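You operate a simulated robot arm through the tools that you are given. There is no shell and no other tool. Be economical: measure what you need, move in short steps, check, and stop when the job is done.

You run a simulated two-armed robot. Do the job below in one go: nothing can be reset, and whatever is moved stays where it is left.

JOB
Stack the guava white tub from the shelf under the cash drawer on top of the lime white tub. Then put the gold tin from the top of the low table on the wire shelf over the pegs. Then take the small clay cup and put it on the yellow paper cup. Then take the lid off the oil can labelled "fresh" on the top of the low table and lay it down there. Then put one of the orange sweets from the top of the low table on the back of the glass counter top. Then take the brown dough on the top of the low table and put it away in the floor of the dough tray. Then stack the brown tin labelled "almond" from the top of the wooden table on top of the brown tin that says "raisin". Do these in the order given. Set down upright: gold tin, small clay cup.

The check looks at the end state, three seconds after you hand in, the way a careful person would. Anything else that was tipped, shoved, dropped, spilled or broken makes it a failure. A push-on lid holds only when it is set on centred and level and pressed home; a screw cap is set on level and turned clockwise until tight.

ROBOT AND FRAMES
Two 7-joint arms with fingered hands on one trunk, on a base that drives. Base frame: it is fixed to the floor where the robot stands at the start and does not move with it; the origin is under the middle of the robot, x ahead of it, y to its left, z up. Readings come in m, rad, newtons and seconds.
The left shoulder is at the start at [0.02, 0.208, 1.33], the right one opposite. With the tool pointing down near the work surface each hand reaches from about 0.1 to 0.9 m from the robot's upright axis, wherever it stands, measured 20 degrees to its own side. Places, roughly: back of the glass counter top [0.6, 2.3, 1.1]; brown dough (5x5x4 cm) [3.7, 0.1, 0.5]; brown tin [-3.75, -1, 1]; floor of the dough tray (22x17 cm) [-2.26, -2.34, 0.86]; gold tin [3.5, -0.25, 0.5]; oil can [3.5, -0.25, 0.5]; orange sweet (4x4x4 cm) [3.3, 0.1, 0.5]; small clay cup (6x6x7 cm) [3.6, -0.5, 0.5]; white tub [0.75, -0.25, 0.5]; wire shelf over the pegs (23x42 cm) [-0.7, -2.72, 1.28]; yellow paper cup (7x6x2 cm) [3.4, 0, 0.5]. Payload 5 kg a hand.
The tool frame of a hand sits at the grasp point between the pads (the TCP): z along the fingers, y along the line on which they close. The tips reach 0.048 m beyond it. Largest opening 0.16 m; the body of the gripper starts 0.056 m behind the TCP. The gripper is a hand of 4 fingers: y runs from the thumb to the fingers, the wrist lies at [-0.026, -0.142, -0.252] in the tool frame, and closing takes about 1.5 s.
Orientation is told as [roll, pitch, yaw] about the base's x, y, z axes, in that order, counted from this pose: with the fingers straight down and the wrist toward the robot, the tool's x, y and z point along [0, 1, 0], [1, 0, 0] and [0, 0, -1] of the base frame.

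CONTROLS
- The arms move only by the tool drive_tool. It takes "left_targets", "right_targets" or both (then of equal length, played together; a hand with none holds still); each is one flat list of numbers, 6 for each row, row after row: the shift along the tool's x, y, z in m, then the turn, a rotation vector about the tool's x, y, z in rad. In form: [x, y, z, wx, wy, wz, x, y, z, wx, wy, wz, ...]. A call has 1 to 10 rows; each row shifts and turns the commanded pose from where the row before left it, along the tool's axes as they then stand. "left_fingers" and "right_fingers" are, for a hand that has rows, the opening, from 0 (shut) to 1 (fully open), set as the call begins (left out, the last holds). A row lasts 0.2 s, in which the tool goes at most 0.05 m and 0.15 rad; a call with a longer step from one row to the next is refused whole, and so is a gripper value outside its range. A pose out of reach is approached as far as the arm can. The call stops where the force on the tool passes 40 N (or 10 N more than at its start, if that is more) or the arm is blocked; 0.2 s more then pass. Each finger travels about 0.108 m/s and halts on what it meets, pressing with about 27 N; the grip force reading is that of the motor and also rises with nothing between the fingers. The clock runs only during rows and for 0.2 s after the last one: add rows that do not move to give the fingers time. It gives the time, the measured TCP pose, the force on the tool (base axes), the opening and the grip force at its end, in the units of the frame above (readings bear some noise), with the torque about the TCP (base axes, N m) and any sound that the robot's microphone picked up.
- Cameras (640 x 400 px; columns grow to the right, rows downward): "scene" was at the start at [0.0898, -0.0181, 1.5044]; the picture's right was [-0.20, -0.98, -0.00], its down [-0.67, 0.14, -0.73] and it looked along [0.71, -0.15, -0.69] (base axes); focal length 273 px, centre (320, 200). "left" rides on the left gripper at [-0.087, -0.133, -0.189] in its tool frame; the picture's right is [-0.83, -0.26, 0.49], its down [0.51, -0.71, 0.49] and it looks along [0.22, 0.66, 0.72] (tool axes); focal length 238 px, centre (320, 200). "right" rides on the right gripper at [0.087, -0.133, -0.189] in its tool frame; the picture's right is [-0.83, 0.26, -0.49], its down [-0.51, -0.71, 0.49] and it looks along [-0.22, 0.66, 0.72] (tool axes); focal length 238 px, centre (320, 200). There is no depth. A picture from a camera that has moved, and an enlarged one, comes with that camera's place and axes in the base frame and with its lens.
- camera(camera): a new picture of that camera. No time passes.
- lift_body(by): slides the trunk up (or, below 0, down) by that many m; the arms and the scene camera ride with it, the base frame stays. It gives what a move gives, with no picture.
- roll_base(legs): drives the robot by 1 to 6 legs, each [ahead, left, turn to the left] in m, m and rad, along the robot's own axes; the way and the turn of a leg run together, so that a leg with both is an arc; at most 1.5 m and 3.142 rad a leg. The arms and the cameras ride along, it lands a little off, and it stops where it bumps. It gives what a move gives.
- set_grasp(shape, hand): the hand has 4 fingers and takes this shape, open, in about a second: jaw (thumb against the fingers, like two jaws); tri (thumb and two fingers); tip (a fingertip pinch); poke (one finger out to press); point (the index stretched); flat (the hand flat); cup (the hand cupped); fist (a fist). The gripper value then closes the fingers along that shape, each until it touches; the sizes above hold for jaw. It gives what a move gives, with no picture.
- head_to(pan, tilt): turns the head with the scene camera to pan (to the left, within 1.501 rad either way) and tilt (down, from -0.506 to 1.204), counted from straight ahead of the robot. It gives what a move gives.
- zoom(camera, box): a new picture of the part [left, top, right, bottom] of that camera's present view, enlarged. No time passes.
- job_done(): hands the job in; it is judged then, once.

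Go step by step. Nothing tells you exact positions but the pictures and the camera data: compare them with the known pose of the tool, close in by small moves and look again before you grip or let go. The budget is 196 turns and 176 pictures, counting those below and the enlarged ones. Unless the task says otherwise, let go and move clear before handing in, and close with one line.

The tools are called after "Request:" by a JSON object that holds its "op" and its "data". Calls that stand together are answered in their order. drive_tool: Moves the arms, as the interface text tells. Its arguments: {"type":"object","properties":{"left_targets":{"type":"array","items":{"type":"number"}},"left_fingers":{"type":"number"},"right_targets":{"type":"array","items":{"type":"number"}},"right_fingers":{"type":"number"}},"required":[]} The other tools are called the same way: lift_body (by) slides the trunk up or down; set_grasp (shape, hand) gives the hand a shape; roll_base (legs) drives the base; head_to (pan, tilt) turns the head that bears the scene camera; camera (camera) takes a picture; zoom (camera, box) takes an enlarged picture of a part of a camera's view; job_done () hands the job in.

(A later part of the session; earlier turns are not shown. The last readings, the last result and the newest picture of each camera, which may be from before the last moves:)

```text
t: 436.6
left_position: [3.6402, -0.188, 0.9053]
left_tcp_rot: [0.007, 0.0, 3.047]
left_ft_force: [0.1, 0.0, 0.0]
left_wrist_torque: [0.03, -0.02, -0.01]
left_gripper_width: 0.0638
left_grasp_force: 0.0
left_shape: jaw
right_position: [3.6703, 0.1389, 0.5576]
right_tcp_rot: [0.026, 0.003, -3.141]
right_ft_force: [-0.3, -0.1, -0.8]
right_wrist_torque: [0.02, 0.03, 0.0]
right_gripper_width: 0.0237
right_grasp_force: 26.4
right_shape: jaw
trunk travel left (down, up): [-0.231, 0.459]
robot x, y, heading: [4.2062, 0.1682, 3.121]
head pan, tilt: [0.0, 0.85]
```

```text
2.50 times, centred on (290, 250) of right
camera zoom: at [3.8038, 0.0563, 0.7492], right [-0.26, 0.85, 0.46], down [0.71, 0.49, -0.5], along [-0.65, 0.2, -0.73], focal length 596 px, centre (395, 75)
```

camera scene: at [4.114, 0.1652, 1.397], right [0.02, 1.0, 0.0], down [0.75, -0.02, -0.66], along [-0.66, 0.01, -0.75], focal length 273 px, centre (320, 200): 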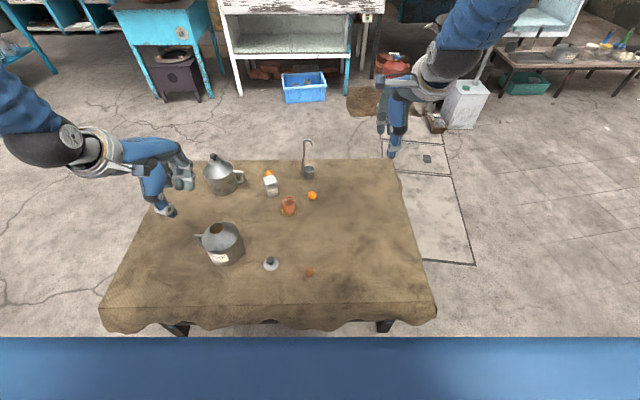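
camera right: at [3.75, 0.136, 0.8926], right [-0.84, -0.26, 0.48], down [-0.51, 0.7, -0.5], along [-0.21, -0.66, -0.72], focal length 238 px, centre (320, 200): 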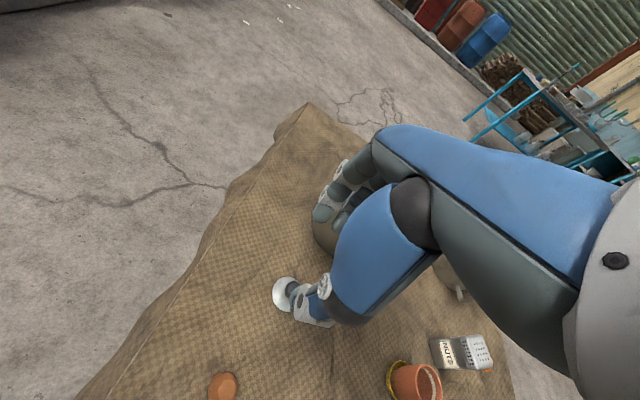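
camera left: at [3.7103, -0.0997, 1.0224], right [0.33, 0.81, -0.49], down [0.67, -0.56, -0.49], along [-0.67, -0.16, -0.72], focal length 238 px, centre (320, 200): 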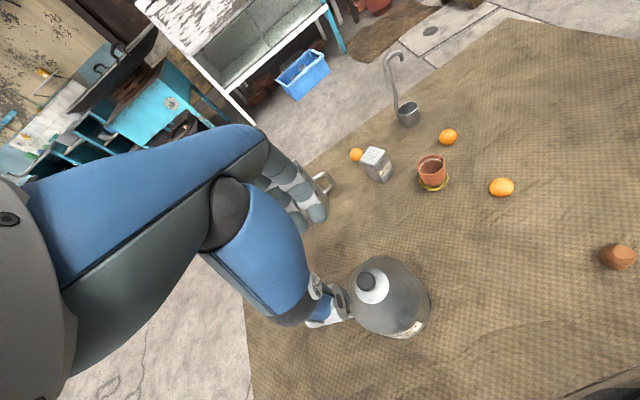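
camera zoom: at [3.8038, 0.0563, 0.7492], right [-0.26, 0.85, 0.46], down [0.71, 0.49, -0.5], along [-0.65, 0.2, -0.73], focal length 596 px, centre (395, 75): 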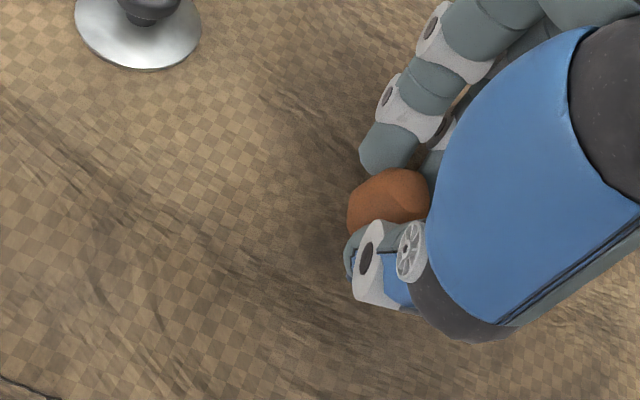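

The dough is gripped. I lift it, raise the trunk, and drive the known lane back toward the start area; the dough tray lies in the room beyond the opening behind my start point.

Request:
{"op": "drive_tool", "data": {"right_targets": [0, 0, -0.03, 0, 0, 0, 0, 0, -0.04, 0, 0, 0, 0, 0, -0.04, 0, 0, 0, 0, 0, -0.04, 0, 0, 0, 0, 0, -0.04, 0, 0, 0, 0, 0, -0.04, 0, 0, 0, 0, 0, -0.04, 0, 0, 0, 0, 0, -0.04, 0, 0, 0, 0, 0, -0.04, 0, 0, 0]}}

Request:
{"op": "lift_body", "data": {"by": 0.38}}

Request:
{"op": "roll_base", "data": {"legs": [[0, 1.5, 0.021], [0, 0.85, 0], [1.5, 0, 0], [1.5, 0, 0], [1.1, 0, 0], [0, 0, -0.8]]}}

```text
t: 438.6
left_position: [3.6423, -0.1882, 0.9055]
left_tcp_rot: [0.009, -0.002, 3.049]
left_ft_force: [0.4, -0.3, 0.1]
left_wrist_torque: [0.01, 0.06, 0.0]
left_gripper_width: 0.0636
left_grasp_force: 0.0
left_shape: jaw
right_position: [3.6704, 0.1458, 0.9058]
right_tcp_rot: [0.025, 0.003, -3.139]
right_ft_force: [1.6, 0.3, -1.6]
right_wrist_torque: [0.03, 0.15, -0.02]
right_gripper_width: 0.0236
right_grasp_force: 27.4
right_shape: jaw
trunk travel left (down, up): [-0.231, 0.459]
robot x, y, heading: [4.2063, 0.1655, 3.118]
head pan, tilt: [0.0, 0.85]
```

```text
t: 442.3
left_position: [3.6405, -0.1884, 1.2853]
left_tcp_rot: [0.006, 0.001, 3.048]
left_ft_force: [0.2, 0.1, 0.6]
left_wrist_torque: [0.04, 0.03, 0.04]
left_gripper_width: 0.0639
left_grasp_force: 0.0
left_shape: jaw
right_position: [3.6694, 0.1447, 1.2855]
right_tcp_rot: [0.027, 0.003, -3.143]
right_ft_force: [1.0, -0.6, 0.1]
right_wrist_torque: [0.02, 0.01, -0.04]
right_gripper_width: 0.0232
right_grasp_force: 26.8
right_shape: jaw
trunk travel left (down, up): [-0.611, 0.079]
robot x, y, heading: [4.2065, 0.1639, 3.115]
head pan, tilt: [0.0, 0.85]
```

```text
t: 475.4
left_position: [-0.5645, -1.8585, 1.2857]
left_tcp_rot: [0.008, -0.001, 2.201]
left_ft_force: [0.3, 0.7, 0.0]
left_wrist_torque: [0.01, -0.02, 0.02]
left_gripper_width: 0.0636
left_grasp_force: 0.2
left_shape: jaw
right_position: [-0.2959, -1.661, 1.2852]
right_tcp_rot: [0.027, 0.002, 2.291]
right_ft_force: [0.1, 0.2, -0.6]
right_wrist_torque: [0.0, 0.04, 0.03]
right_gripper_width: 0.0233
right_grasp_force: 27.3
right_shape: jaw
trunk travel left (down, up): [-0.611, 0.079]
robot x, y, heading: [0.0671, -2.049, 2.269]
head pan, tilt: [0.0, 0.85]
```

Request:
{"op": "roll_base", "data": {"legs": [[0, 0, -0.7], [0, 0.12, 0], [1.2, 0, 0], [1.0, 0, 0]]}}

Request:
{"op": "head_to", "data": {"pan": 1.3, "tilt": 0.25}}

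Request:
{"op": "camera", "data": {"camera": "scene"}}

```text
t: 488.9
left_position: [-0.4489, 0.6743, 1.2865]
left_tcp_rot: [0.008, 0.0, 1.536]
left_ft_force: [0.1, -0.8, -0.5]
left_wrist_torque: [0.0, -0.02, 0.02]
left_gripper_width: 0.0639
left_grasp_force: 0.1
left_shape: jaw
right_position: [-0.1145, 0.665, 1.2857]
right_tcp_rot: [0.026, 0.002, 1.629]
right_ft_force: [0.5, -0.2, -0.1]
right_wrist_torque: [-0.01, -0.01, 0.02]
right_gripper_width: 0.0236
right_grasp_force: 27.4
right_shape: jaw
trunk travel left (down, up): [-0.611, 0.079]
robot x, y, heading: [-0.0649, 0.1311, 1.607]
head pan, tilt: [0.0, 0.85]
```

```text
t: 490.3
left_position: [-0.4488, 0.6753, 1.2854]
left_tcp_rot: [0.007, 0.0, 1.536]
left_ft_force: [-0.6, 0.2, -1.0]
left_wrist_torque: [0.02, -0.04, -0.02]
left_gripper_width: 0.0639
left_grasp_force: 0.1
left_shape: jaw
right_position: [-0.1158, 0.6654, 1.2852]
right_tcp_rot: [0.027, 0.002, 1.629]
right_ft_force: [0.8, -0.4, 0.7]
right_wrist_torque: [0.03, 0.04, -0.01]
right_gripper_width: 0.0234
right_grasp_force: 26.8
right_shape: jaw
trunk travel left (down, up): [-0.611, 0.079]
robot x, y, heading: [-0.0674, 0.1335, 1.611]
head pan, tilt: [1.3, 0.25]
```

```text
25 pictures are left
camera scene: at [-0.1583, 0.1626, 1.8299], right [0.23, 0.97, 0.0], down [0.24, -0.06, -0.97], along [-0.94, 0.23, -0.25], focal length 273 px, centre (320, 200)
```

scene: 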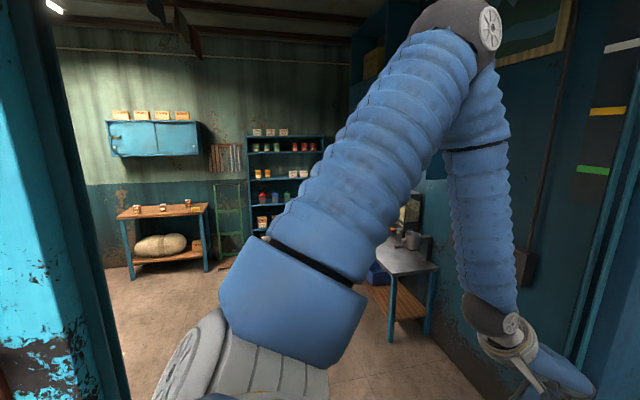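

I see the room: the wooden table with tins is at the far left, and the tray must be further left inside. I go through the doorway.

Request:
{"op": "roll_base", "data": {"legs": [[0.45, 0, 0], [0, 0, 0.8], [0, 0, 0.73], [1.3, 0, 0]]}}

Request:
{"op": "head_to", "data": {"pan": 0.9, "tilt": 0.35}}

Request:
{"op": "camera", "data": {"camera": "scene"}}

```text
t: 503.2
left_position: [-1.9317, 0.2104, 1.2859]
left_tcp_rot: [0.006, 0.0, 3.091]
left_ft_force: [0.0, 0.5, 0.7]
left_wrist_torque: [0.02, -0.01, 0.01]
left_gripper_width: 0.0638
left_grasp_force: 0.1
left_shape: jaw
right_position: [-1.9175, 0.5449, 1.2851]
right_tcp_rot: [0.025, 0.002, -3.101]
right_ft_force: [0.0, 0.1, -0.4]
right_wrist_torque: [0.03, 0.01, -0.02]
right_gripper_width: 0.0231
right_grasp_force: 27.1
right_shape: jaw
trunk travel left (down, up): [-0.611, 0.079]
robot x, y, heading: [-1.3813, 0.587, -3.118]
head pan, tilt: [1.3, 0.25]
```

```text
t: 504.1
left_position: [-1.9318, 0.2102, 1.285]
left_tcp_rot: [0.008, -0.002, 3.09]
left_ft_force: [-0.3, 0.4, 0.1]
left_wrist_torque: [0.01, 0.01, -0.01]
left_gripper_width: 0.0636
left_grasp_force: 0.1
left_shape: jaw
right_position: [-1.9169, 0.5452, 1.2837]
right_tcp_rot: [0.026, 0.002, -3.101]
right_ft_force: [0.3, 0.0, -0.3]
right_wrist_torque: [0.04, 0.0, 0.01]
right_gripper_width: 0.0231
right_grasp_force: 27.5
right_shape: jaw
trunk travel left (down, up): [-0.611, 0.079]
robot x, y, heading: [-1.3831, 0.5852, -3.121]
head pan, tilt: [0.901, 0.351]
```

```text
24 pictures are left
camera scene: at [-1.451, 0.5096, 1.8205], right [-0.8, 0.61, 0.0], down [0.21, 0.27, -0.94], along [-0.57, -0.75, -0.34], focal length 273 px, centre (320, 200)
```

scene: 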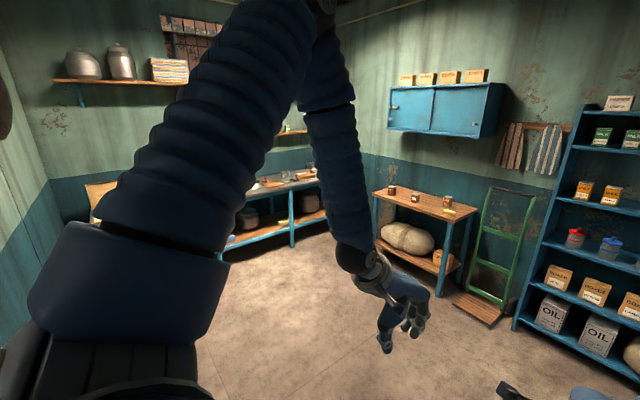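

The work bench with the tray is along the -y wall. I turn to face it and approach.

Request:
{"op": "roll_base", "data": {"legs": [[0.4, 0, 0], [0, 0, 0.8], [0, 0, 0.75], [1.4, 0, 0], [0, -0.5, 0]]}}

Request:
{"op": "head_to", "data": {"pan": 0.0, "tilt": 0.5}}

Request:
{"op": "camera", "data": {"camera": "scene"}}

```text
t: 519.8
left_position: [-1.9692, -1.3911, 1.2867]
left_tcp_rot: [0.008, 0.0, -1.671]
left_ft_force: [0.5, 1.2, -0.9]
left_wrist_torque: [-0.02, 0.01, -0.02]
left_gripper_width: 0.0637
left_grasp_force: 0.0
left_shape: jaw
right_position: [-2.3026, -1.3605, 1.2852]
right_tcp_rot: [0.026, 0.004, -1.577]
right_ft_force: [-0.4, -0.1, 0.0]
right_wrist_torque: [-0.02, 0.01, 0.0]
right_gripper_width: 0.0232
right_grasp_force: 26.7
right_shape: jaw
trunk travel left (down, up): [-0.611, 0.079]
robot x, y, heading: [-2.316, -0.8224, -1.603]
head pan, tilt: [0.901, 0.351]
```

```text
t: 521.0
left_position: [-1.9689, -1.3912, 1.2864]
left_tcp_rot: [0.006, 0.002, -1.669]
left_ft_force: [-0.5, -0.7, 0.5]
left_wrist_torque: [-0.03, 0.0, 0.0]
left_gripper_width: 0.0635
left_grasp_force: 0.0
left_shape: jaw
right_position: [-2.3029, -1.3596, 1.2858]
right_tcp_rot: [0.025, 0.004, -1.58]
right_ft_force: [-0.4, -0.7, -0.8]
right_wrist_torque: [0.02, -0.02, -0.01]
right_gripper_width: 0.0231
right_grasp_force: 26.8
right_shape: jaw
trunk travel left (down, up): [-0.611, 0.079]
robot x, y, heading: [-2.3149, -0.8239, -1.597]
head pan, tilt: [0.0, 0.499]
```

```text
23 pictures are left
camera scene: at [-2.3212, -0.9268, 1.8068], right [-1.0, 0.03, 0.0], down [0.01, 0.48, -0.88], along [-0.03, -0.88, -0.48], focal length 273 px, centre (320, 200)
```

scene: 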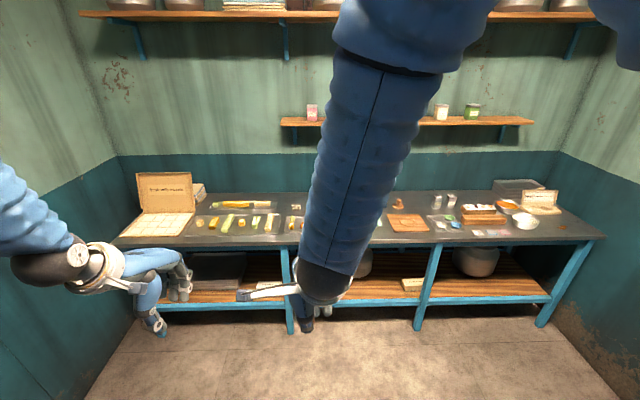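

The tray should be right ahead, hidden behind my arm. I drive closer and use the wrist camera.

Request:
{"op": "roll_base", "data": {"legs": [[0.7, 0, 0.03]]}}

Request:
{"op": "camera", "data": {"camera": "right"}}

Request:
{"op": "head_to", "data": {"pan": 0.0, "tilt": 0.9}}

Request:
{"op": "camera", "data": {"camera": "scene"}}

```text
t: 524.9
left_position: [-1.9623, -2.0811, 1.2861]
left_tcp_rot: [0.007, 0.0, -1.641]
left_ft_force: [0.7, -0.4, -0.1]
left_wrist_torque: [-0.04, 0.01, 0.0]
left_gripper_width: 0.0637
left_grasp_force: 0.0
left_shape: jaw
right_position: [-2.2947, -2.0608, 1.2847]
right_tcp_rot: [0.027, 0.001, -1.549]
right_ft_force: [1.2, 0.0, 0.6]
right_wrist_torque: [0.01, 0.0, -0.01]
right_gripper_width: 0.023
right_grasp_force: 26.9
right_shape: jaw
trunk travel left (down, up): [-0.611, 0.079]
robot x, y, heading: [-2.3251, -1.5256, -1.568]
head pan, tilt: [0.0, 0.499]
```

```text
22 pictures are left
camera right: at [-2.2168, -1.927, 1.4765], right [-0.84, -0.28, 0.46], down [-0.51, 0.7, -0.5], along [-0.18, -0.66, -0.73], focal length 238 px, centre (320, 200)
```

right: 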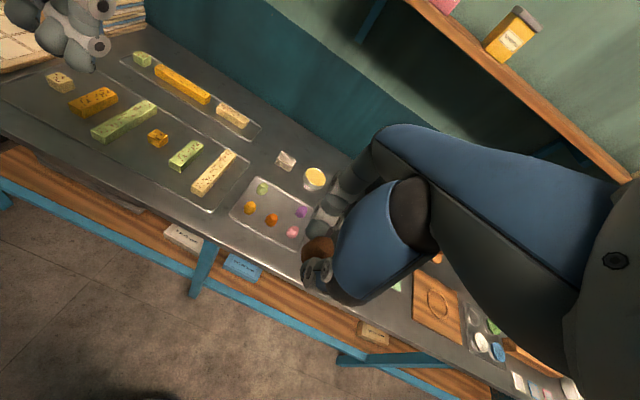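

```text
t: 525.8
left_position: [-1.9621, -2.0824, 1.2858]
left_tcp_rot: [0.005, 0.0, -1.639]
left_ft_force: [0.8, 0.4, 0.5]
left_wrist_torque: [-0.02, -0.03, -0.02]
left_gripper_width: 0.0638
left_grasp_force: 0.0
left_shape: jaw
right_position: [-2.2958, -2.0611, 1.2852]
right_tcp_rot: [0.025, 0.001, -1.549]
right_ft_force: [0.2, -0.1, -1.1]
right_wrist_torque: [0.0, -0.01, 0.02]
right_gripper_width: 0.0233
right_grasp_force: 26.9
right_shape: jaw
trunk travel left (down, up): [-0.611, 0.079]
robot x, y, heading: [-2.3293, -1.5236, -1.568]
head pan, tilt: [0.0, 0.901]
```

```text
21 pictures are left
camera scene: at [-2.3278, -1.6132, 1.773], right [-1.0, 0.0, 0.0], down [0.0, 0.78, -0.62], along [0.0, -0.62, -0.78], focal length 273 px, centre (320, 200)
```

scene: 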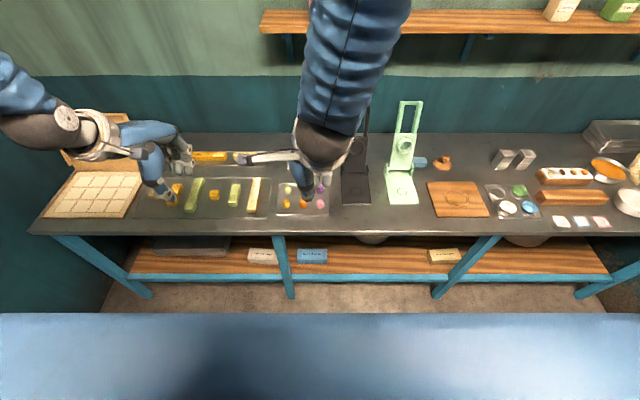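

The dough tray is the small clear tray with little coloured lumps at about (-2.26,-2.34). I enlarge it to find free floor.

Request:
{"op": "zoom", "data": {"camera": "right", "box": [210, 140, 340, 260]}}

```text
3.33 times, centred on (275, 200) of right
camera zoom: at [-2.2168, -1.9273, 1.4764], right [-0.84, -0.28, 0.46], down [-0.51, 0.7, -0.5], along [-0.18, -0.66, -0.73], focal length 794 px, centre (470, 200)
```

zoom: 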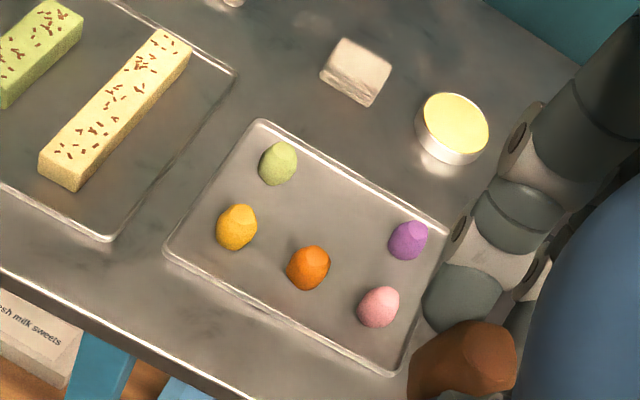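

The tray holds five lumps in a 2×3 grid with the back-middle place free, at about (-2.253,-2.386): just the spot. I pull the left hand back, then come closer and lower the trunk.

Request:
{"op": "drive_tool", "data": {"left_targets": [0, -0.04, 0, 0, 0, 0, 0, -0.04, 0, 0, 0, 0, 0, -0.04, 0, 0, 0, 0, 0, -0.04, 0, 0, 0, 0, 0, -0.04, 0, 0, 0, 0]}}

Request:
{"op": "roll_base", "data": {"legs": [[0.12, 0.12, 0]]}}

Request:
{"op": "lift_body", "data": {"by": -0.17}}

```text
t: 527.0
left_position: [-1.9085, -1.9598, 1.2594]
left_tcp_rot: [0.004, -0.001, -1.644]
left_ft_force: [0.0, 0.2, 0.6]
left_wrist_torque: [-0.07, 0.09, -0.01]
left_gripper_width: 0.064
left_grasp_force: 0.1
left_shape: jaw
left hand out of reach, approached as far as the arm can: row 3, 4, 5
right_position: [-2.2926, -2.0599, 1.2853]
right_tcp_rot: [0.024, 0.001, -1.547]
right_ft_force: [-0.4, 0.4, -0.2]
right_wrist_torque: [-0.06, 0.05, -0.07]
right_gripper_width: 0.0232
right_grasp_force: 27.1
right_shape: jaw
trunk travel left (down, up): [-0.611, 0.079]
robot x, y, heading: [-2.3267, -1.524, -1.567]
head pan, tilt: [0.0, 0.901]
```

```text
t: 528.4
left_position: [-1.7912, -2.0799, 1.2599]
left_tcp_rot: [0.007, 0.004, -1.642]
left_ft_force: [-2.1, 0.8, 2.1]
left_wrist_torque: [-0.03, -0.08, 0.06]
left_gripper_width: 0.0639
left_grasp_force: 0.0
left_shape: jaw
right_position: [-2.1783, -2.1794, 1.2845]
right_tcp_rot: [0.026, 0.001, -1.55]
right_ft_force: [-0.2, 0.6, 0.7]
right_wrist_torque: [-0.03, -0.09, 0.01]
right_gripper_width: 0.0231
right_grasp_force: 27.4
right_shape: jaw
trunk travel left (down, up): [-0.611, 0.079]
robot x, y, heading: [-2.2062, -1.6451, -1.571]
head pan, tilt: [0.0, 0.901]
```

```text
t: 530.3
left_position: [-1.7905, -2.082, 1.0898]
left_tcp_rot: [0.004, 0.0, -1.643]
left_ft_force: [0.0, 0.9, 0.4]
left_wrist_torque: [0.0, -0.03, 0.01]
left_gripper_width: 0.0638
left_grasp_force: 0.0
left_shape: jaw
right_position: [-2.1756, -2.1806, 1.1155]
right_tcp_rot: [0.025, 0.003, -1.549]
right_ft_force: [-0.4, 0.5, 0.5]
right_wrist_torque: [-0.02, -0.02, -0.01]
right_gripper_width: 0.023
right_grasp_force: 27.3
right_shape: jaw
trunk travel left (down, up): [-0.441, 0.249]
robot x, y, heading: [-2.2082, -1.6407, -1.573]
head pan, tilt: [0.0, 0.901]
```

Request:
{"op": "drive_tool", "data": {"right_targets": [-0.0163, 0.0391, 0, 0, 0, 0, -0.0163, 0.0391, 0, 0, 0, 0, -0.0163, 0.0391, 0, 0, 0, 0, -0.0163, 0.0391, 0, 0, 0, 0, -0.0163, 0.0391, 0, 0, 0, 0, 0, 0, 0.04, 0, 0, 0, 0, 0, 0.04, 0, 0, 0, 0, 0, 0.03, 0, 0, 0]}}

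Request:
{"op": "camera", "data": {"camera": "right"}}

```text
t: 532.1
left_position: [-1.79, -2.0816, 1.0888]
left_tcp_rot: [0.006, 0.003, -1.645]
left_ft_force: [0.4, -0.4, -0.1]
left_wrist_torque: [0.04, 0.04, 0.01]
left_gripper_width: 0.0639
left_grasp_force: 0.0
left_shape: jaw
right_position: [-2.2506, -2.3794, 1.0019]
right_tcp_rot: [0.026, 0.003, -1.549]
right_ft_force: [-0.4, -1.4, 1.8]
right_wrist_torque: [0.19, 0.02, 0.03]
right_gripper_width: 0.0232
right_grasp_force: 27.1
right_shape: jaw
trunk travel left (down, up): [-0.441, 0.249]
robot x, y, heading: [-2.2036, -1.6472, -1.574]
head pan, tilt: [0.0, 0.901]
```

```text
19 pictures are left
camera right: at [-2.1722, -2.246, 1.1936], right [-0.84, -0.28, 0.46], down [-0.51, 0.7, -0.5], along [-0.19, -0.66, -0.73], focal length 238 px, centre (320, 200)
```

right: 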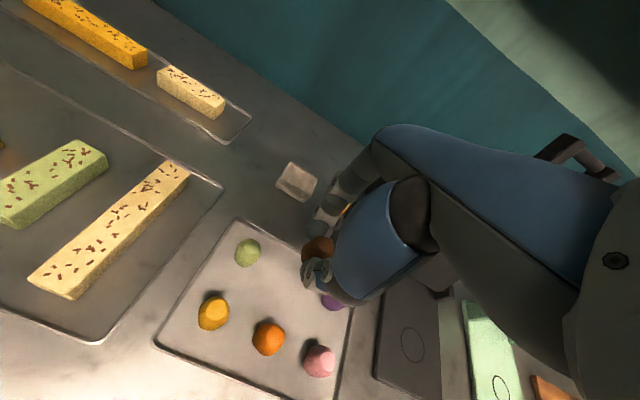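

Aligned with the gap; a 5 mm shift forward gives the far fingers room at the tray rim. Lower.

Request:
{"op": "drive_tool", "data": {"right_targets": [-0.003, -0.005, 0.03, 0, 0, 0, 0, 0, 0.03, 0, 0, 0, 0, 0, 0.006, 0, 0, 0]}}

Request:
{"op": "drive_tool", "data": {"right_targets": [0, 0, 0.004, 0, 0, 0, 0, 0, 0.004, 0, 0, 0]}}

```text
t: 532.9
left_position: [-1.7904, -2.081, 1.0883]
left_tcp_rot: [0.006, 0.001, -1.642]
left_ft_force: [0.3, -0.4, 0.1]
left_wrist_torque: [0.01, -0.01, 0.01]
left_gripper_width: 0.0641
left_grasp_force: 0.1
left_shape: jaw
right_position: [-2.2513, -2.3702, 0.9364]
right_tcp_rot: [0.027, 0.002, -1.55]
right_ft_force: [0.5, -0.1, -0.8]
right_wrist_torque: [0.0, 0.0, -0.01]
right_gripper_width: 0.0232
right_grasp_force: 26.9
right_shape: jaw
trunk travel left (down, up): [-0.441, 0.249]
robot x, y, heading: [-2.2067, -1.6434, -1.569]
head pan, tilt: [0.0, 0.901]
```

```text
t: 533.5
left_position: [-1.7907, -2.0817, 1.0887]
left_tcp_rot: [0.006, 0.004, -1.643]
left_ft_force: [-0.3, -0.6, 0.0]
left_wrist_torque: [0.0, -0.03, 0.02]
left_gripper_width: 0.0638
left_grasp_force: 0.0
left_shape: jaw
right_position: [-2.2532, -2.3725, 0.9283]
right_tcp_rot: [0.028, 0.003, -1.55]
right_ft_force: [-0.5, -0.4, 0.3]
right_wrist_torque: [0.02, 0.02, 0.03]
right_gripper_width: 0.0231
right_grasp_force: 27.0
right_shape: jaw
trunk travel left (down, up): [-0.441, 0.249]
robot x, y, heading: [-2.2052, -1.6467, -1.568]
head pan, tilt: [0.0, 0.901]
```

Request:
{"op": "drive_tool", "data": {"right_targets": [0, 0, 0.003, 0, 0, 0, 0, 0, 0.003, 0, 0, 0]}}

Request:
{"op": "zoom", "data": {"camera": "right", "box": [200, 180, 400, 380]}}

```text
t: 534.1
left_position: [-1.791, -2.0815, 1.0888]
left_tcp_rot: [0.005, 0.002, -1.642]
left_ft_force: [0.0, 0.3, -0.7]
left_wrist_torque: [0.04, -0.03, 0.01]
left_gripper_width: 0.0636
left_grasp_force: 0.0
left_shape: jaw
right_position: [-2.2516, -2.3721, 0.921]
right_tcp_rot: [0.026, 0.002, -1.55]
right_ft_force: [-0.3, 0.2, -0.1]
right_wrist_torque: [-0.05, 0.0, -0.03]
right_gripper_width: 0.023
right_grasp_force: 26.7
right_shape: jaw
trunk travel left (down, up): [-0.441, 0.249]
robot x, y, heading: [-2.2053, -1.6478, -1.563]
head pan, tilt: [0.0, 0.901]
```

```text
2.00 times, centred on (300, 280) of right
camera zoom: at [-2.1726, -2.2388, 1.1138], right [-0.84, -0.28, 0.46], down [-0.51, 0.7, -0.5], along [-0.19, -0.66, -0.73], focal length 477 px, centre (360, 40)
```

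zoom: 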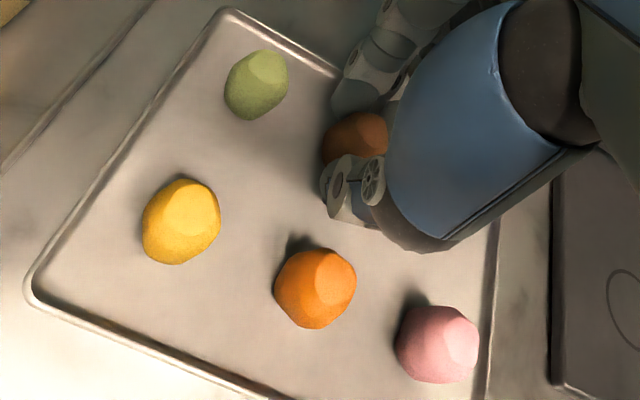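

Well placed in the gap. Continue down to contact.

Request:
{"op": "drive_tool", "data": {"right_targets": [0, 0, 0.003, 0, 0, 0, 0, 0, 0.003, 0, 0, 0]}}

```text
t: 534.7
left_position: [-1.7903, -2.0806, 1.0901]
left_tcp_rot: [0.006, -0.001, -1.644]
left_ft_force: [-0.2, 0.3, -0.5]
left_wrist_torque: [-0.01, 0.03, 0.02]
left_gripper_width: 0.0639
left_grasp_force: 0.0
left_shape: jaw
right_position: [-2.2496, -2.3715, 0.921]
right_tcp_rot: [0.027, -0.003, -1.551]
right_ft_force: [-0.4, 4.9, 25.9]
right_wrist_torque: [0.08, 0.03, -0.02]
right_gripper_width: 0.0241
right_grasp_force: 27.0
right_shape: jaw
trunk travel left (down, up): [-0.441, 0.249]
robot x, y, heading: [-2.2067, -1.6462, -1.572]
head pan, tilt: [0.0, 0.901]
```

Contact with the tray floor. Relieve slightly, open just enough, rise.

Request:
{"op": "drive_tool", "data": {"right_targets": [0, 0, -0.003, 0, 0, 0]}}

Request:
{"op": "drive_tool", "data": {"right_targets": [0, 0, 0, 0, 0, 0, 0, 0, 0, 0, 0, 0], "right_fingers": 0.32}}

Request:
{"op": "drive_tool", "data": {"right_targets": [0, 0, -0.025, 0, 0, 0, 0, 0, -0.035, 0, 0, 0, 0, 0, -0.04, 0, 0, 0, 0, 0, -0.04, 0, 0, 0, 0, 0, -0.04, 0, 0, 0, 0, -0.04, -0.02, 0, 0, 0, 0, -0.04, 0, 0, 0, 0]}}

Request:
{"op": "camera", "data": {"camera": "right"}}

```text
t: 535.1
left_position: [-1.7904, -2.082, 1.0898]
left_tcp_rot: [0.006, 0.003, -1.641]
left_ft_force: [-0.3, 0.3, -0.6]
left_wrist_torque: [0.03, -0.02, -0.02]
left_gripper_width: 0.0637
left_grasp_force: 0.1
left_shape: jaw
right_position: [-2.2522, -2.3727, 0.9195]
right_tcp_rot: [0.025, 0.0, -1.55]
right_ft_force: [-1.4, -2.2, 15.3]
right_wrist_torque: [-0.28, 0.02, 0.0]
right_gripper_width: 0.0239
right_grasp_force: 27.1
right_shape: jaw
trunk travel left (down, up): [-0.441, 0.249]
robot x, y, heading: [-2.2016, -1.6472, -1.57]
head pan, tilt: [0.0, 0.901]
```

```text
t: 535.7
left_position: [-1.7892, -2.0809, 1.0889]
left_tcp_rot: [0.007, 0.0, -1.642]
left_ft_force: [0.4, 0.4, 0.2]
left_wrist_torque: [-0.02, -0.05, 0.03]
left_gripper_width: 0.0637
left_grasp_force: 0.0
left_shape: jaw
right_position: [-2.2508, -2.3713, 0.9177]
right_tcp_rot: [0.026, 0.006, -1.55]
right_ft_force: [0.7, 0.5, -1.0]
right_wrist_torque: [0.01, -0.02, -0.01]
right_gripper_width: 0.0508
right_grasp_force: 0.1
right_shape: jaw
trunk travel left (down, up): [-0.441, 0.249]
robot x, y, heading: [-2.2064, -1.6445, -1.568]
head pan, tilt: [0.0, 0.901]
```

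```text
t: 537.3
left_position: [-1.7912, -2.0803, 1.0884]
left_tcp_rot: [0.004, 0.0, -1.643]
left_ft_force: [0.5, 0.6, 0.6]
left_wrist_torque: [-0.01, 0.01, 0.03]
left_gripper_width: 0.0637
left_grasp_force: 0.1
left_shape: jaw
right_position: [-2.2574, -2.2948, 1.1219]
right_tcp_rot: [0.026, 0.0, -1.551]
right_ft_force: [-0.2, 0.3, 1.4]
right_wrist_torque: [0.02, 0.05, -0.05]
right_gripper_width: 0.051
right_grasp_force: 0.1
right_shape: jaw
trunk travel left (down, up): [-0.441, 0.249]
robot x, y, heading: [-2.2052, -1.6456, -1.571]
head pan, tilt: [0.0, 0.901]
```

```text
17 pictures are left
camera right: at [-2.1794, -2.1611, 1.312], right [-0.84, -0.28, 0.47], down [-0.51, 0.7, -0.5], along [-0.19, -0.66, -0.73], focal length 238 px, centre (320, 200)
```

right: 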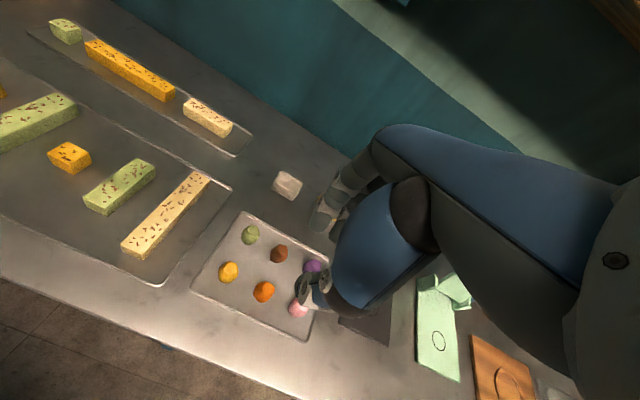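

The dough lies in its place. Last task: I back away from the bench, turn to the wooden table, and look at the tins.

Request:
{"op": "lift_body", "data": {"by": 0.2}}

Request:
{"op": "roll_base", "data": {"legs": [[-0.62, 0, 0], [0, 0, -0.8], [0, 0, -0.77], [0.5, 0, 0]]}}

Request:
{"op": "head_to", "data": {"pan": 0.0, "tilt": 0.5}}

Request:
{"op": "camera", "data": {"camera": "scene"}}

```text
t: 539.5
left_position: [-1.7899, -2.0819, 1.288]
left_tcp_rot: [0.006, 0.001, -1.643]
left_ft_force: [-0.1, 0.4, -0.8]
left_wrist_torque: [-0.02, 0.0, 0.0]
left_gripper_width: 0.0636
left_grasp_force: 0.0
left_shape: jaw
right_position: [-2.2587, -2.2953, 1.3191]
right_tcp_rot: [0.028, 0.004, -1.55]
right_ft_force: [-0.1, 0.2, -0.7]
right_wrist_torque: [0.0, -0.04, -0.03]
right_gripper_width: 0.0509
right_grasp_force: 0.1
right_shape: jaw
trunk travel left (down, up): [-0.641, 0.049]
robot x, y, heading: [-2.2063, -1.6473, -1.569]
head pan, tilt: [0.0, 0.901]
```

```text
t: 549.7
left_position: [-3.1505, -1.432, 1.2904]
left_tcp_rot: [0.004, 0.002, 3.05]
left_ft_force: [0.0, -0.4, 0.2]
left_wrist_torque: [-0.01, 0.0, 0.0]
left_gripper_width: 0.0639
left_grasp_force: 0.1
left_shape: jaw
right_position: [-3.3548, -0.9596, 1.3195]
right_tcp_rot: [0.027, 0.002, -3.139]
right_ft_force: [0.1, 0.6, 0.3]
right_wrist_torque: [-0.03, 0.02, 0.01]
right_gripper_width: 0.051
right_grasp_force: 0.2
right_shape: jaw
trunk travel left (down, up): [-0.641, 0.049]
robot x, y, heading: [-2.7043, -1.0287, 3.118]
head pan, tilt: [0.0, 0.901]
```

```text
t: 550.5
left_position: [-3.1505, -1.4326, 1.2894]
left_tcp_rot: [0.004, 0.004, 3.05]
left_ft_force: [-0.1, 0.9, -0.9]
left_wrist_torque: [-0.02, 0.0, 0.01]
left_gripper_width: 0.0635
left_grasp_force: 0.0
left_shape: jaw
right_position: [-3.356, -0.9611, 1.319]
right_tcp_rot: [0.027, 0.005, -3.141]
right_ft_force: [0.3, 0.2, -0.1]
right_wrist_torque: [-0.04, -0.02, -0.01]
right_gripper_width: 0.0511
right_grasp_force: 0.0
right_shape: jaw
trunk travel left (down, up): [-0.641, 0.049]
robot x, y, heading: [-2.7052, -1.0237, 3.123]
head pan, tilt: [0.0, 0.499]
```

```text
16 pictures are left
camera scene: at [-2.8107, -1.0243, 1.8367], right [0.02, 1.0, 0.0], down [0.48, -0.01, -0.88], along [-0.88, 0.02, -0.48], focal length 273 px, centre (320, 200)
```

scene: 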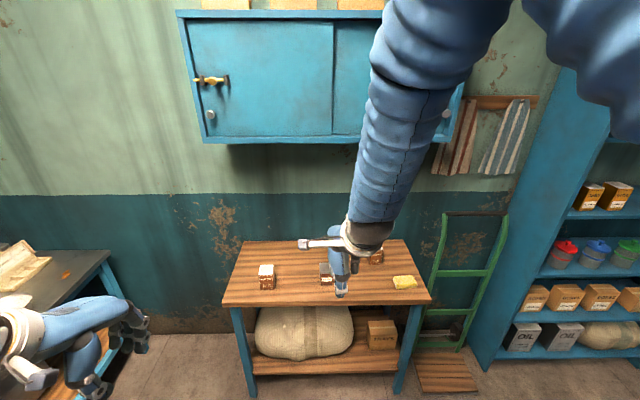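

Request:
{"op": "zoom", "data": {"camera": "scene", "box": [220, 220, 440, 320]}}

```text
2.91 times, centred on (330, 270) of scene
camera zoom: at [-2.8107, -1.0243, 1.8367], right [0.02, 1.0, 0.0], down [0.48, -0.01, -0.88], along [-0.88, 0.02, -0.48], focal length 794 px, centre (291, -4)
```

zoom: 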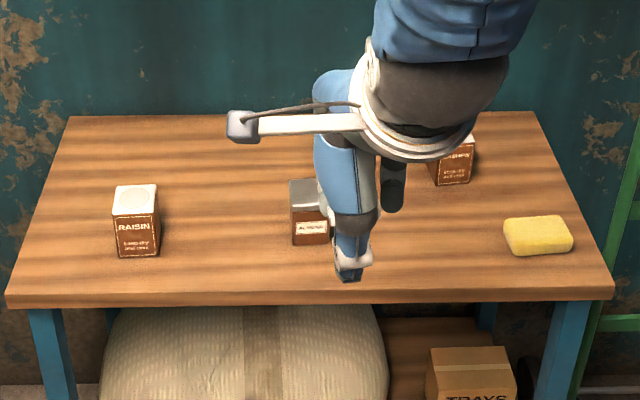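

RAISIN is on the left at about (-3.707,-1.234), ALMOND in the middle near (-3.725,-0.97). I lower the trunk and come closer, then measure with the wrist camera.

Request:
{"op": "lift_body", "data": {"by": -0.13}}

Request:
{"op": "roll_base", "data": {"legs": [[0.4, 0.13, 0.02]]}}

Request:
{"op": "drive_tool", "data": {"right_targets": [-0.025, -0.03, 0, 0, 0, 0, -0.025, -0.03, 0, 0, 0, 0, -0.025, 0, 0, 0, 0, 0], "right_fingers": 0.65}}

Request:
{"op": "camera", "data": {"camera": "right"}}

```text
t: 552.1
left_position: [-3.1511, -1.4329, 1.158]
left_tcp_rot: [0.005, 0.002, 3.05]
left_ft_force: [0.2, -0.1, 0.4]
left_wrist_torque: [-0.04, -0.02, 0.01]
left_gripper_width: 0.0641
left_grasp_force: 0.1
left_shape: jaw
right_position: [-3.356, -0.9616, 1.1898]
right_tcp_rot: [0.026, 0.002, -3.138]
right_ft_force: [0.1, 0.2, -0.6]
right_wrist_torque: [0.02, 0.0, 0.0]
right_gripper_width: 0.0507
right_grasp_force: 0.1
right_shape: jaw
trunk travel left (down, up): [-0.511, 0.179]
robot x, y, heading: [-2.7062, -1.0241, 3.124]
head pan, tilt: [0.0, 0.499]
```

```text
t: 554.7
left_position: [-3.5526, -1.5692, 1.1577]
left_tcp_rot: [0.004, 0.003, 3.074]
left_ft_force: [0.4, 0.2, -0.5]
left_wrist_torque: [0.02, 0.03, 0.0]
left_gripper_width: 0.0639
left_grasp_force: 0.0
left_shape: jaw
right_position: [-3.7689, -1.1017, 1.1905]
right_tcp_rot: [0.026, 0.002, -3.115]
right_ft_force: [-1.2, -0.4, 0.3]
right_wrist_torque: [0.01, 0.01, -0.05]
right_gripper_width: 0.0512
right_grasp_force: 0.0
right_shape: jaw
trunk travel left (down, up): [-0.511, 0.179]
robot x, y, heading: [-3.1215, -1.1506, -3.135]
head pan, tilt: [0.0, 0.499]
```

```text
t: 555.5
left_position: [-3.5536, -1.5691, 1.1592]
left_tcp_rot: [0.004, 0.002, 3.075]
left_ft_force: [-0.4, 0.5, 1.2]
left_wrist_torque: [-0.07, -0.02, 0.01]
left_gripper_width: 0.0638
left_grasp_force: 0.1
left_shape: jaw
right_position: [-3.7135, -1.0239, 1.1875]
right_tcp_rot: [0.027, 0.004, -3.113]
right_ft_force: [0.3, 0.9, -0.2]
right_wrist_torque: [-0.06, -0.04, 0.0]
right_gripper_width: 0.104
right_grasp_force: 0.0
right_shape: jaw
trunk travel left (down, up): [-0.511, 0.179]
robot x, y, heading: [-3.1202, -1.1505, -3.135]
head pan, tilt: [0.0, 0.499]
```

```text
14 pictures are left
camera right: at [-3.5788, -1.1039, 1.3782], right [-0.28, 0.84, 0.46], down [0.7, 0.51, -0.5], along [-0.66, 0.18, -0.73], focal length 238 px, centre (320, 200)
```

right: 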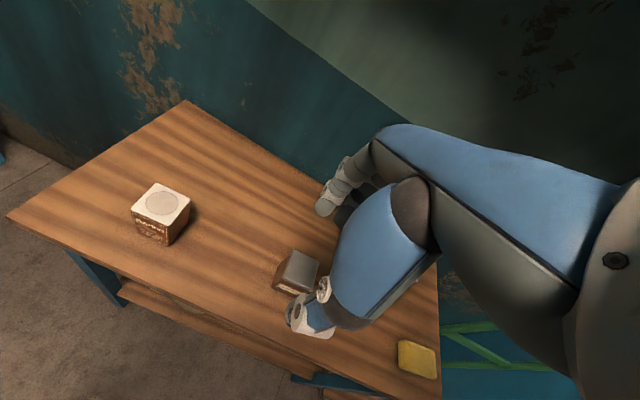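

Request:
{"op": "zoom", "data": {"camera": "right", "box": [120, 170, 340, 310]}}

```text
2.86 times, centred on (230, 240) of right
camera zoom: at [-3.5788, -1.1039, 1.3782], right [-0.28, 0.84, 0.46], down [0.7, 0.51, -0.5], along [-0.66, 0.18, -0.73], focal length 681 px, centre (577, 86)
```

zoom: 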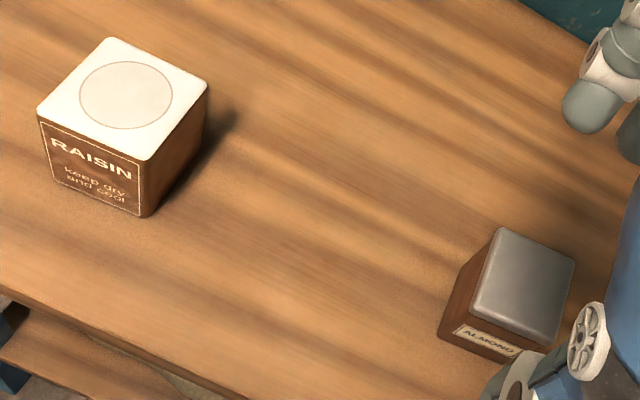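

The table top is at z≈0.85; tins are about 6.2 cm square, 10 cm tall. RAISIN's centre is (-3.771,-1.255), ALMOND's (-3.785,-0.979). I go above ALMOND.

Request:
{"op": "drive_tool", "data": {"right_targets": [-0.0235, 0.0351, 0, 0, 0, 0, -0.0235, 0.0351, 0, 0, 0, 0, -0.002, 0, 0.04, 0, 0, 0, -0.002, 0, 0.04, 0, 0, 0, 0, 0, 0.04, 0, 0, 0, 0, 0, 0.04, 0, 0, 0]}}

Request:
{"op": "camera", "data": {"camera": "right"}}

```text
t: 556.9
left_position: [-3.554, -1.5688, 1.1571]
left_tcp_rot: [0.005, 0.003, 3.073]
left_ft_force: [-0.5, -0.2, 0.3]
left_wrist_torque: [0.02, -0.03, 0.0]
left_gripper_width: 0.064
left_grasp_force: 0.1
left_shape: jaw
right_position: [-3.7851, -0.9806, 1.0273]
right_tcp_rot: [0.025, 0.002, -3.115]
right_ft_force: [-2.4, 0.4, 1.7]
right_wrist_torque: [0.05, -0.26, 0.06]
right_gripper_width: 0.1039
right_grasp_force: 0.0
right_shape: jaw
trunk travel left (down, up): [-0.511, 0.179]
robot x, y, heading: [-3.1204, -1.1528, -3.139]
head pan, tilt: [0.0, 0.499]
```

```text
12 pictures are left
camera right: at [-3.6507, -1.0592, 1.2179], right [-0.28, 0.84, 0.47], down [0.7, 0.51, -0.5], along [-0.66, 0.18, -0.73], focal length 238 px, centre (320, 200)
```

right: 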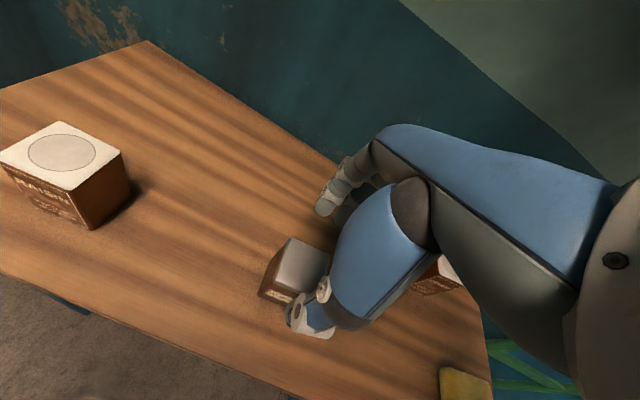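

Centred over ALMOND. Descend and grip.

Request:
{"op": "drive_tool", "data": {"right_targets": [-0.003, 0, 0.04, 0, 0, 0, 0, 0, 0.04, 0, 0, 0, 0, 0, 0.03, 0, 0, 0]}}

Request:
{"op": "drive_tool", "data": {"right_targets": [0, 0, 0, 0, 0, 0, 0, 0, 0, 0, 0, 0, 0, 0, 0, 0, 0, 0, 0, 0, 0, 0, 0, 0, 0, 0, 0, 0, 0, 0], "right_fingers": 0.0}}

Request:
{"op": "zoom", "data": {"camera": "right", "box": [180, 170, 400, 330]}}

```text
t: 557.7
left_position: [-3.5538, -1.5687, 1.159]
left_tcp_rot: [0.005, 0.004, 3.073]
left_ft_force: [0.5, 0.3, 0.6]
left_wrist_torque: [-0.03, -0.01, -0.02]
left_gripper_width: 0.0638
left_grasp_force: 0.1
left_shape: jaw
right_position: [-3.7817, -0.9796, 0.9183]
right_tcp_rot: [0.026, 0.001, -3.114]
right_ft_force: [-1.8, 0.1, 0.4]
right_wrist_torque: [0.02, -0.15, 0.02]
right_gripper_width: 0.1039
right_grasp_force: 0.1
right_shape: jaw
trunk travel left (down, up): [-0.511, 0.179]
robot x, y, heading: [-3.1207, -1.1533, -3.139]
head pan, tilt: [0.0, 0.499]
```

```text
t: 558.9
left_position: [-3.5533, -1.569, 1.159]
left_tcp_rot: [0.007, 0.003, 3.074]
left_ft_force: [0.1, -0.2, -0.2]
left_wrist_torque: [-0.02, -0.01, -0.02]
left_gripper_width: 0.064
left_grasp_force: 0.1
left_shape: jaw
right_position: [-3.7823, -0.9793, 0.9169]
right_tcp_rot: [0.025, 0.004, -3.115]
right_ft_force: [-0.3, -0.5, 1.4]
right_wrist_torque: [-0.01, 0.02, 0.0]
right_gripper_width: 0.0578
right_grasp_force: 26.6
right_shape: jaw
trunk travel left (down, up): [-0.511, 0.179]
robot x, y, heading: [-3.1166, -1.1503, -3.135]
head pan, tilt: [0.0, 0.499]
```

```text
2.50 times, centred on (290, 250) of right
camera zoom: at [-3.6478, -1.0592, 1.1086], right [-0.28, 0.84, 0.46], down [0.7, 0.51, -0.5], along [-0.66, 0.18, -0.73], focal length 596 px, centre (395, 75)
```

zoom: 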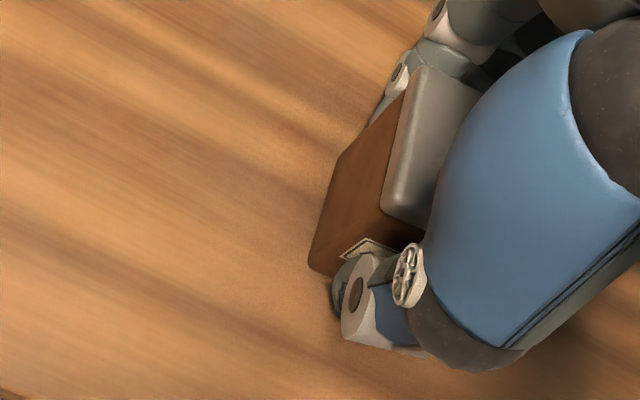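

A clean grip. Lift 14 cm and carry it over RAISIN.

Request:
{"op": "drive_tool", "data": {"right_targets": [0, 0, -0.03, 0, 0, 0, 0, 0, -0.04, 0, 0, 0, 0, 0, -0.04, 0, 0, 0, 0, 0, -0.03, 0, 0, 0, 0.0465, -0.0005, 0, 0, 0, 0, 0.0465, -0.0005, 0, 0, 0, 0, 0.0465, -0.0005, 0, 0, 0, 0, 0.0465, -0.0005, 0, 0, 0, 0, 0.0465, -0.0005, 0, 0, 0, 0, 0.0465, -0.0005, 0, 0, 0, 0]}}

Request:
{"op": "camera", "data": {"camera": "scene"}}

Request:
{"op": "zoom", "data": {"camera": "right", "box": [180, 170, 400, 330]}}

```text
t: 561.1
left_position: [-3.5538, -1.57, 1.1579]
left_tcp_rot: [0.003, 0.004, 3.072]
left_ft_force: [-0.7, -1.0, -0.2]
left_wrist_torque: [0.08, 0.01, -0.04]
left_gripper_width: 0.0639
left_grasp_force: 0.0
left_shape: jaw
right_position: [-3.7725, -1.2541, 1.0629]
right_tcp_rot: [0.022, 0.003, -3.117]
right_ft_force: [-1.2, 0.4, -1.5]
right_wrist_torque: [-0.05, -0.11, 0.01]
right_gripper_width: 0.058
right_grasp_force: 27.0
right_shape: jaw
trunk travel left (down, up): [-0.511, 0.179]
robot x, y, heading: [-3.117, -1.1549, -3.14]
head pan, tilt: [0.0, 0.499]
```

```text
10 pictures are left
camera scene: at [-3.2231, -1.1549, 1.7067], right [0.0, 1.0, 0.0], down [0.48, 0.0, -0.88], along [-0.88, 0.0, -0.48], focal length 273 px, centre (320, 200)
```

scene: 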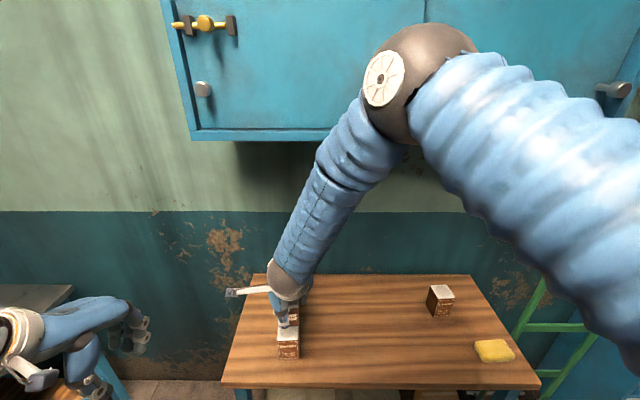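

```text
2.50 times, centred on (290, 250) of right
camera zoom: at [-3.6384, -1.3357, 1.2539], right [-0.28, 0.84, 0.47], down [0.7, 0.51, -0.5], along [-0.66, 0.19, -0.73], focal length 596 px, centre (395, 75)
```

zoom: 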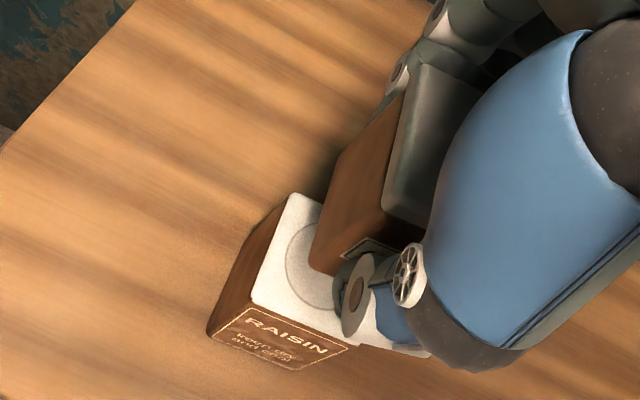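

ALMOND is within a centimetre of RAISIN's centre; I correct (+0.6, -0.8 cm) and lower most of the way.

Request:
{"op": "drive_tool", "data": {"right_targets": [0.008, -0.006, 0.01, 0, 0, 0, 0, 0, 0.015, 0, 0, 0, 0, 0, 0.008, 0, 0, 0]}}

Request:
{"op": "zoom", "data": {"camera": "right", "box": [180, 170, 400, 330]}}

```text
t: 561.9
left_position: [-3.5533, -1.5686, 1.1594]
left_tcp_rot: [0.005, 0.002, 3.073]
left_ft_force: [0.1, 0.2, 0.2]
left_wrist_torque: [-0.03, 0.02, 0.02]
left_gripper_width: 0.0637
left_grasp_force: 0.1
left_shape: jaw
right_position: [-3.7651, -1.2647, 1.0294]
right_tcp_rot: [0.028, 0.001, -3.116]
right_ft_force: [0.2, -0.3, -2.0]
right_wrist_torque: [-0.03, -0.01, 0.0]
right_gripper_width: 0.0578
right_grasp_force: 26.9
right_shape: jaw
trunk travel left (down, up): [-0.511, 0.179]
robot x, y, heading: [-3.119, -1.1505, -3.138]
head pan, tilt: [0.0, 0.499]
```

```text
2.50 times, centred on (290, 250) of right
camera zoom: at [-3.6317, -1.3436, 1.221], right [-0.28, 0.84, 0.46], down [0.7, 0.51, -0.5], along [-0.66, 0.18, -0.73], focal length 596 px, centre (395, 75)
```

zoom: 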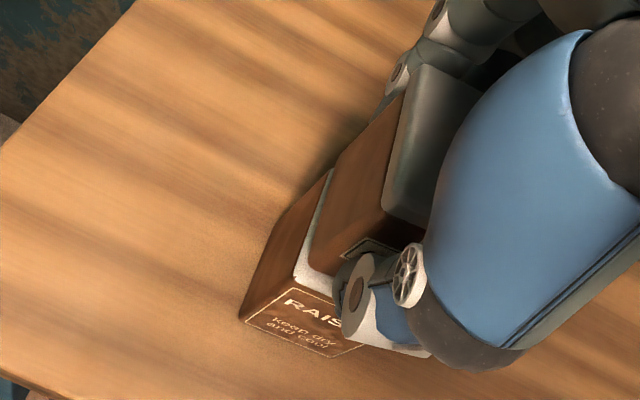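

The corners coincide now. Lower in small steps to contact.

Request:
{"op": "drive_tool", "data": {"right_targets": [0, 0, 0.004, 0, 0, 0, 0, 0, 0.004, 0, 0, 0, 0, 0, 0.003, 0, 0, 0]}}

```text
t: 562.7
left_position: [-3.5529, -1.5693, 1.1585]
left_tcp_rot: [0.006, 0.002, 3.074]
left_ft_force: [0.4, -0.4, 0.4]
left_wrist_torque: [0.0, 0.02, 0.02]
left_gripper_width: 0.0636
left_grasp_force: 0.1
left_shape: jaw
right_position: [-3.7646, -1.2648, 1.0208]
right_tcp_rot: [0.026, 0.005, -3.116]
right_ft_force: [-1.7, 0.0, -2.3]
right_wrist_torque: [-0.02, -0.03, 0.01]
right_gripper_width: 0.0576
right_grasp_force: 26.9
right_shape: jaw
trunk travel left (down, up): [-0.511, 0.179]
robot x, y, heading: [-3.1188, -1.1502, -3.138]
head pan, tilt: [0.0, 0.499]
```

Request:
{"op": "drive_tool", "data": {"right_targets": [0, 0, 0.003, 0, 0, 0, 0, 0, 0.003, 0, 0, 0]}}

```text
t: 563.3
left_position: [-3.5514, -1.5684, 1.159]
left_tcp_rot: [0.005, 0.001, 3.074]
left_ft_force: [0.2, -0.2, -0.6]
left_wrist_torque: [0.0, 0.05, 0.03]
left_gripper_width: 0.0635
left_grasp_force: 0.0
left_shape: jaw
right_position: [-3.7659, -1.2642, 1.0162]
right_tcp_rot: [0.028, -0.003, -3.115]
right_ft_force: [2.5, 0.7, 14.3]
right_wrist_torque: [-0.02, 0.04, -0.01]
right_gripper_width: 0.0582
right_grasp_force: 27.3
right_shape: jaw
trunk travel left (down, up): [-0.511, 0.179]
robot x, y, heading: [-3.1206, -1.1517, -3.137]
head pan, tilt: [0.0, 0.499]
```

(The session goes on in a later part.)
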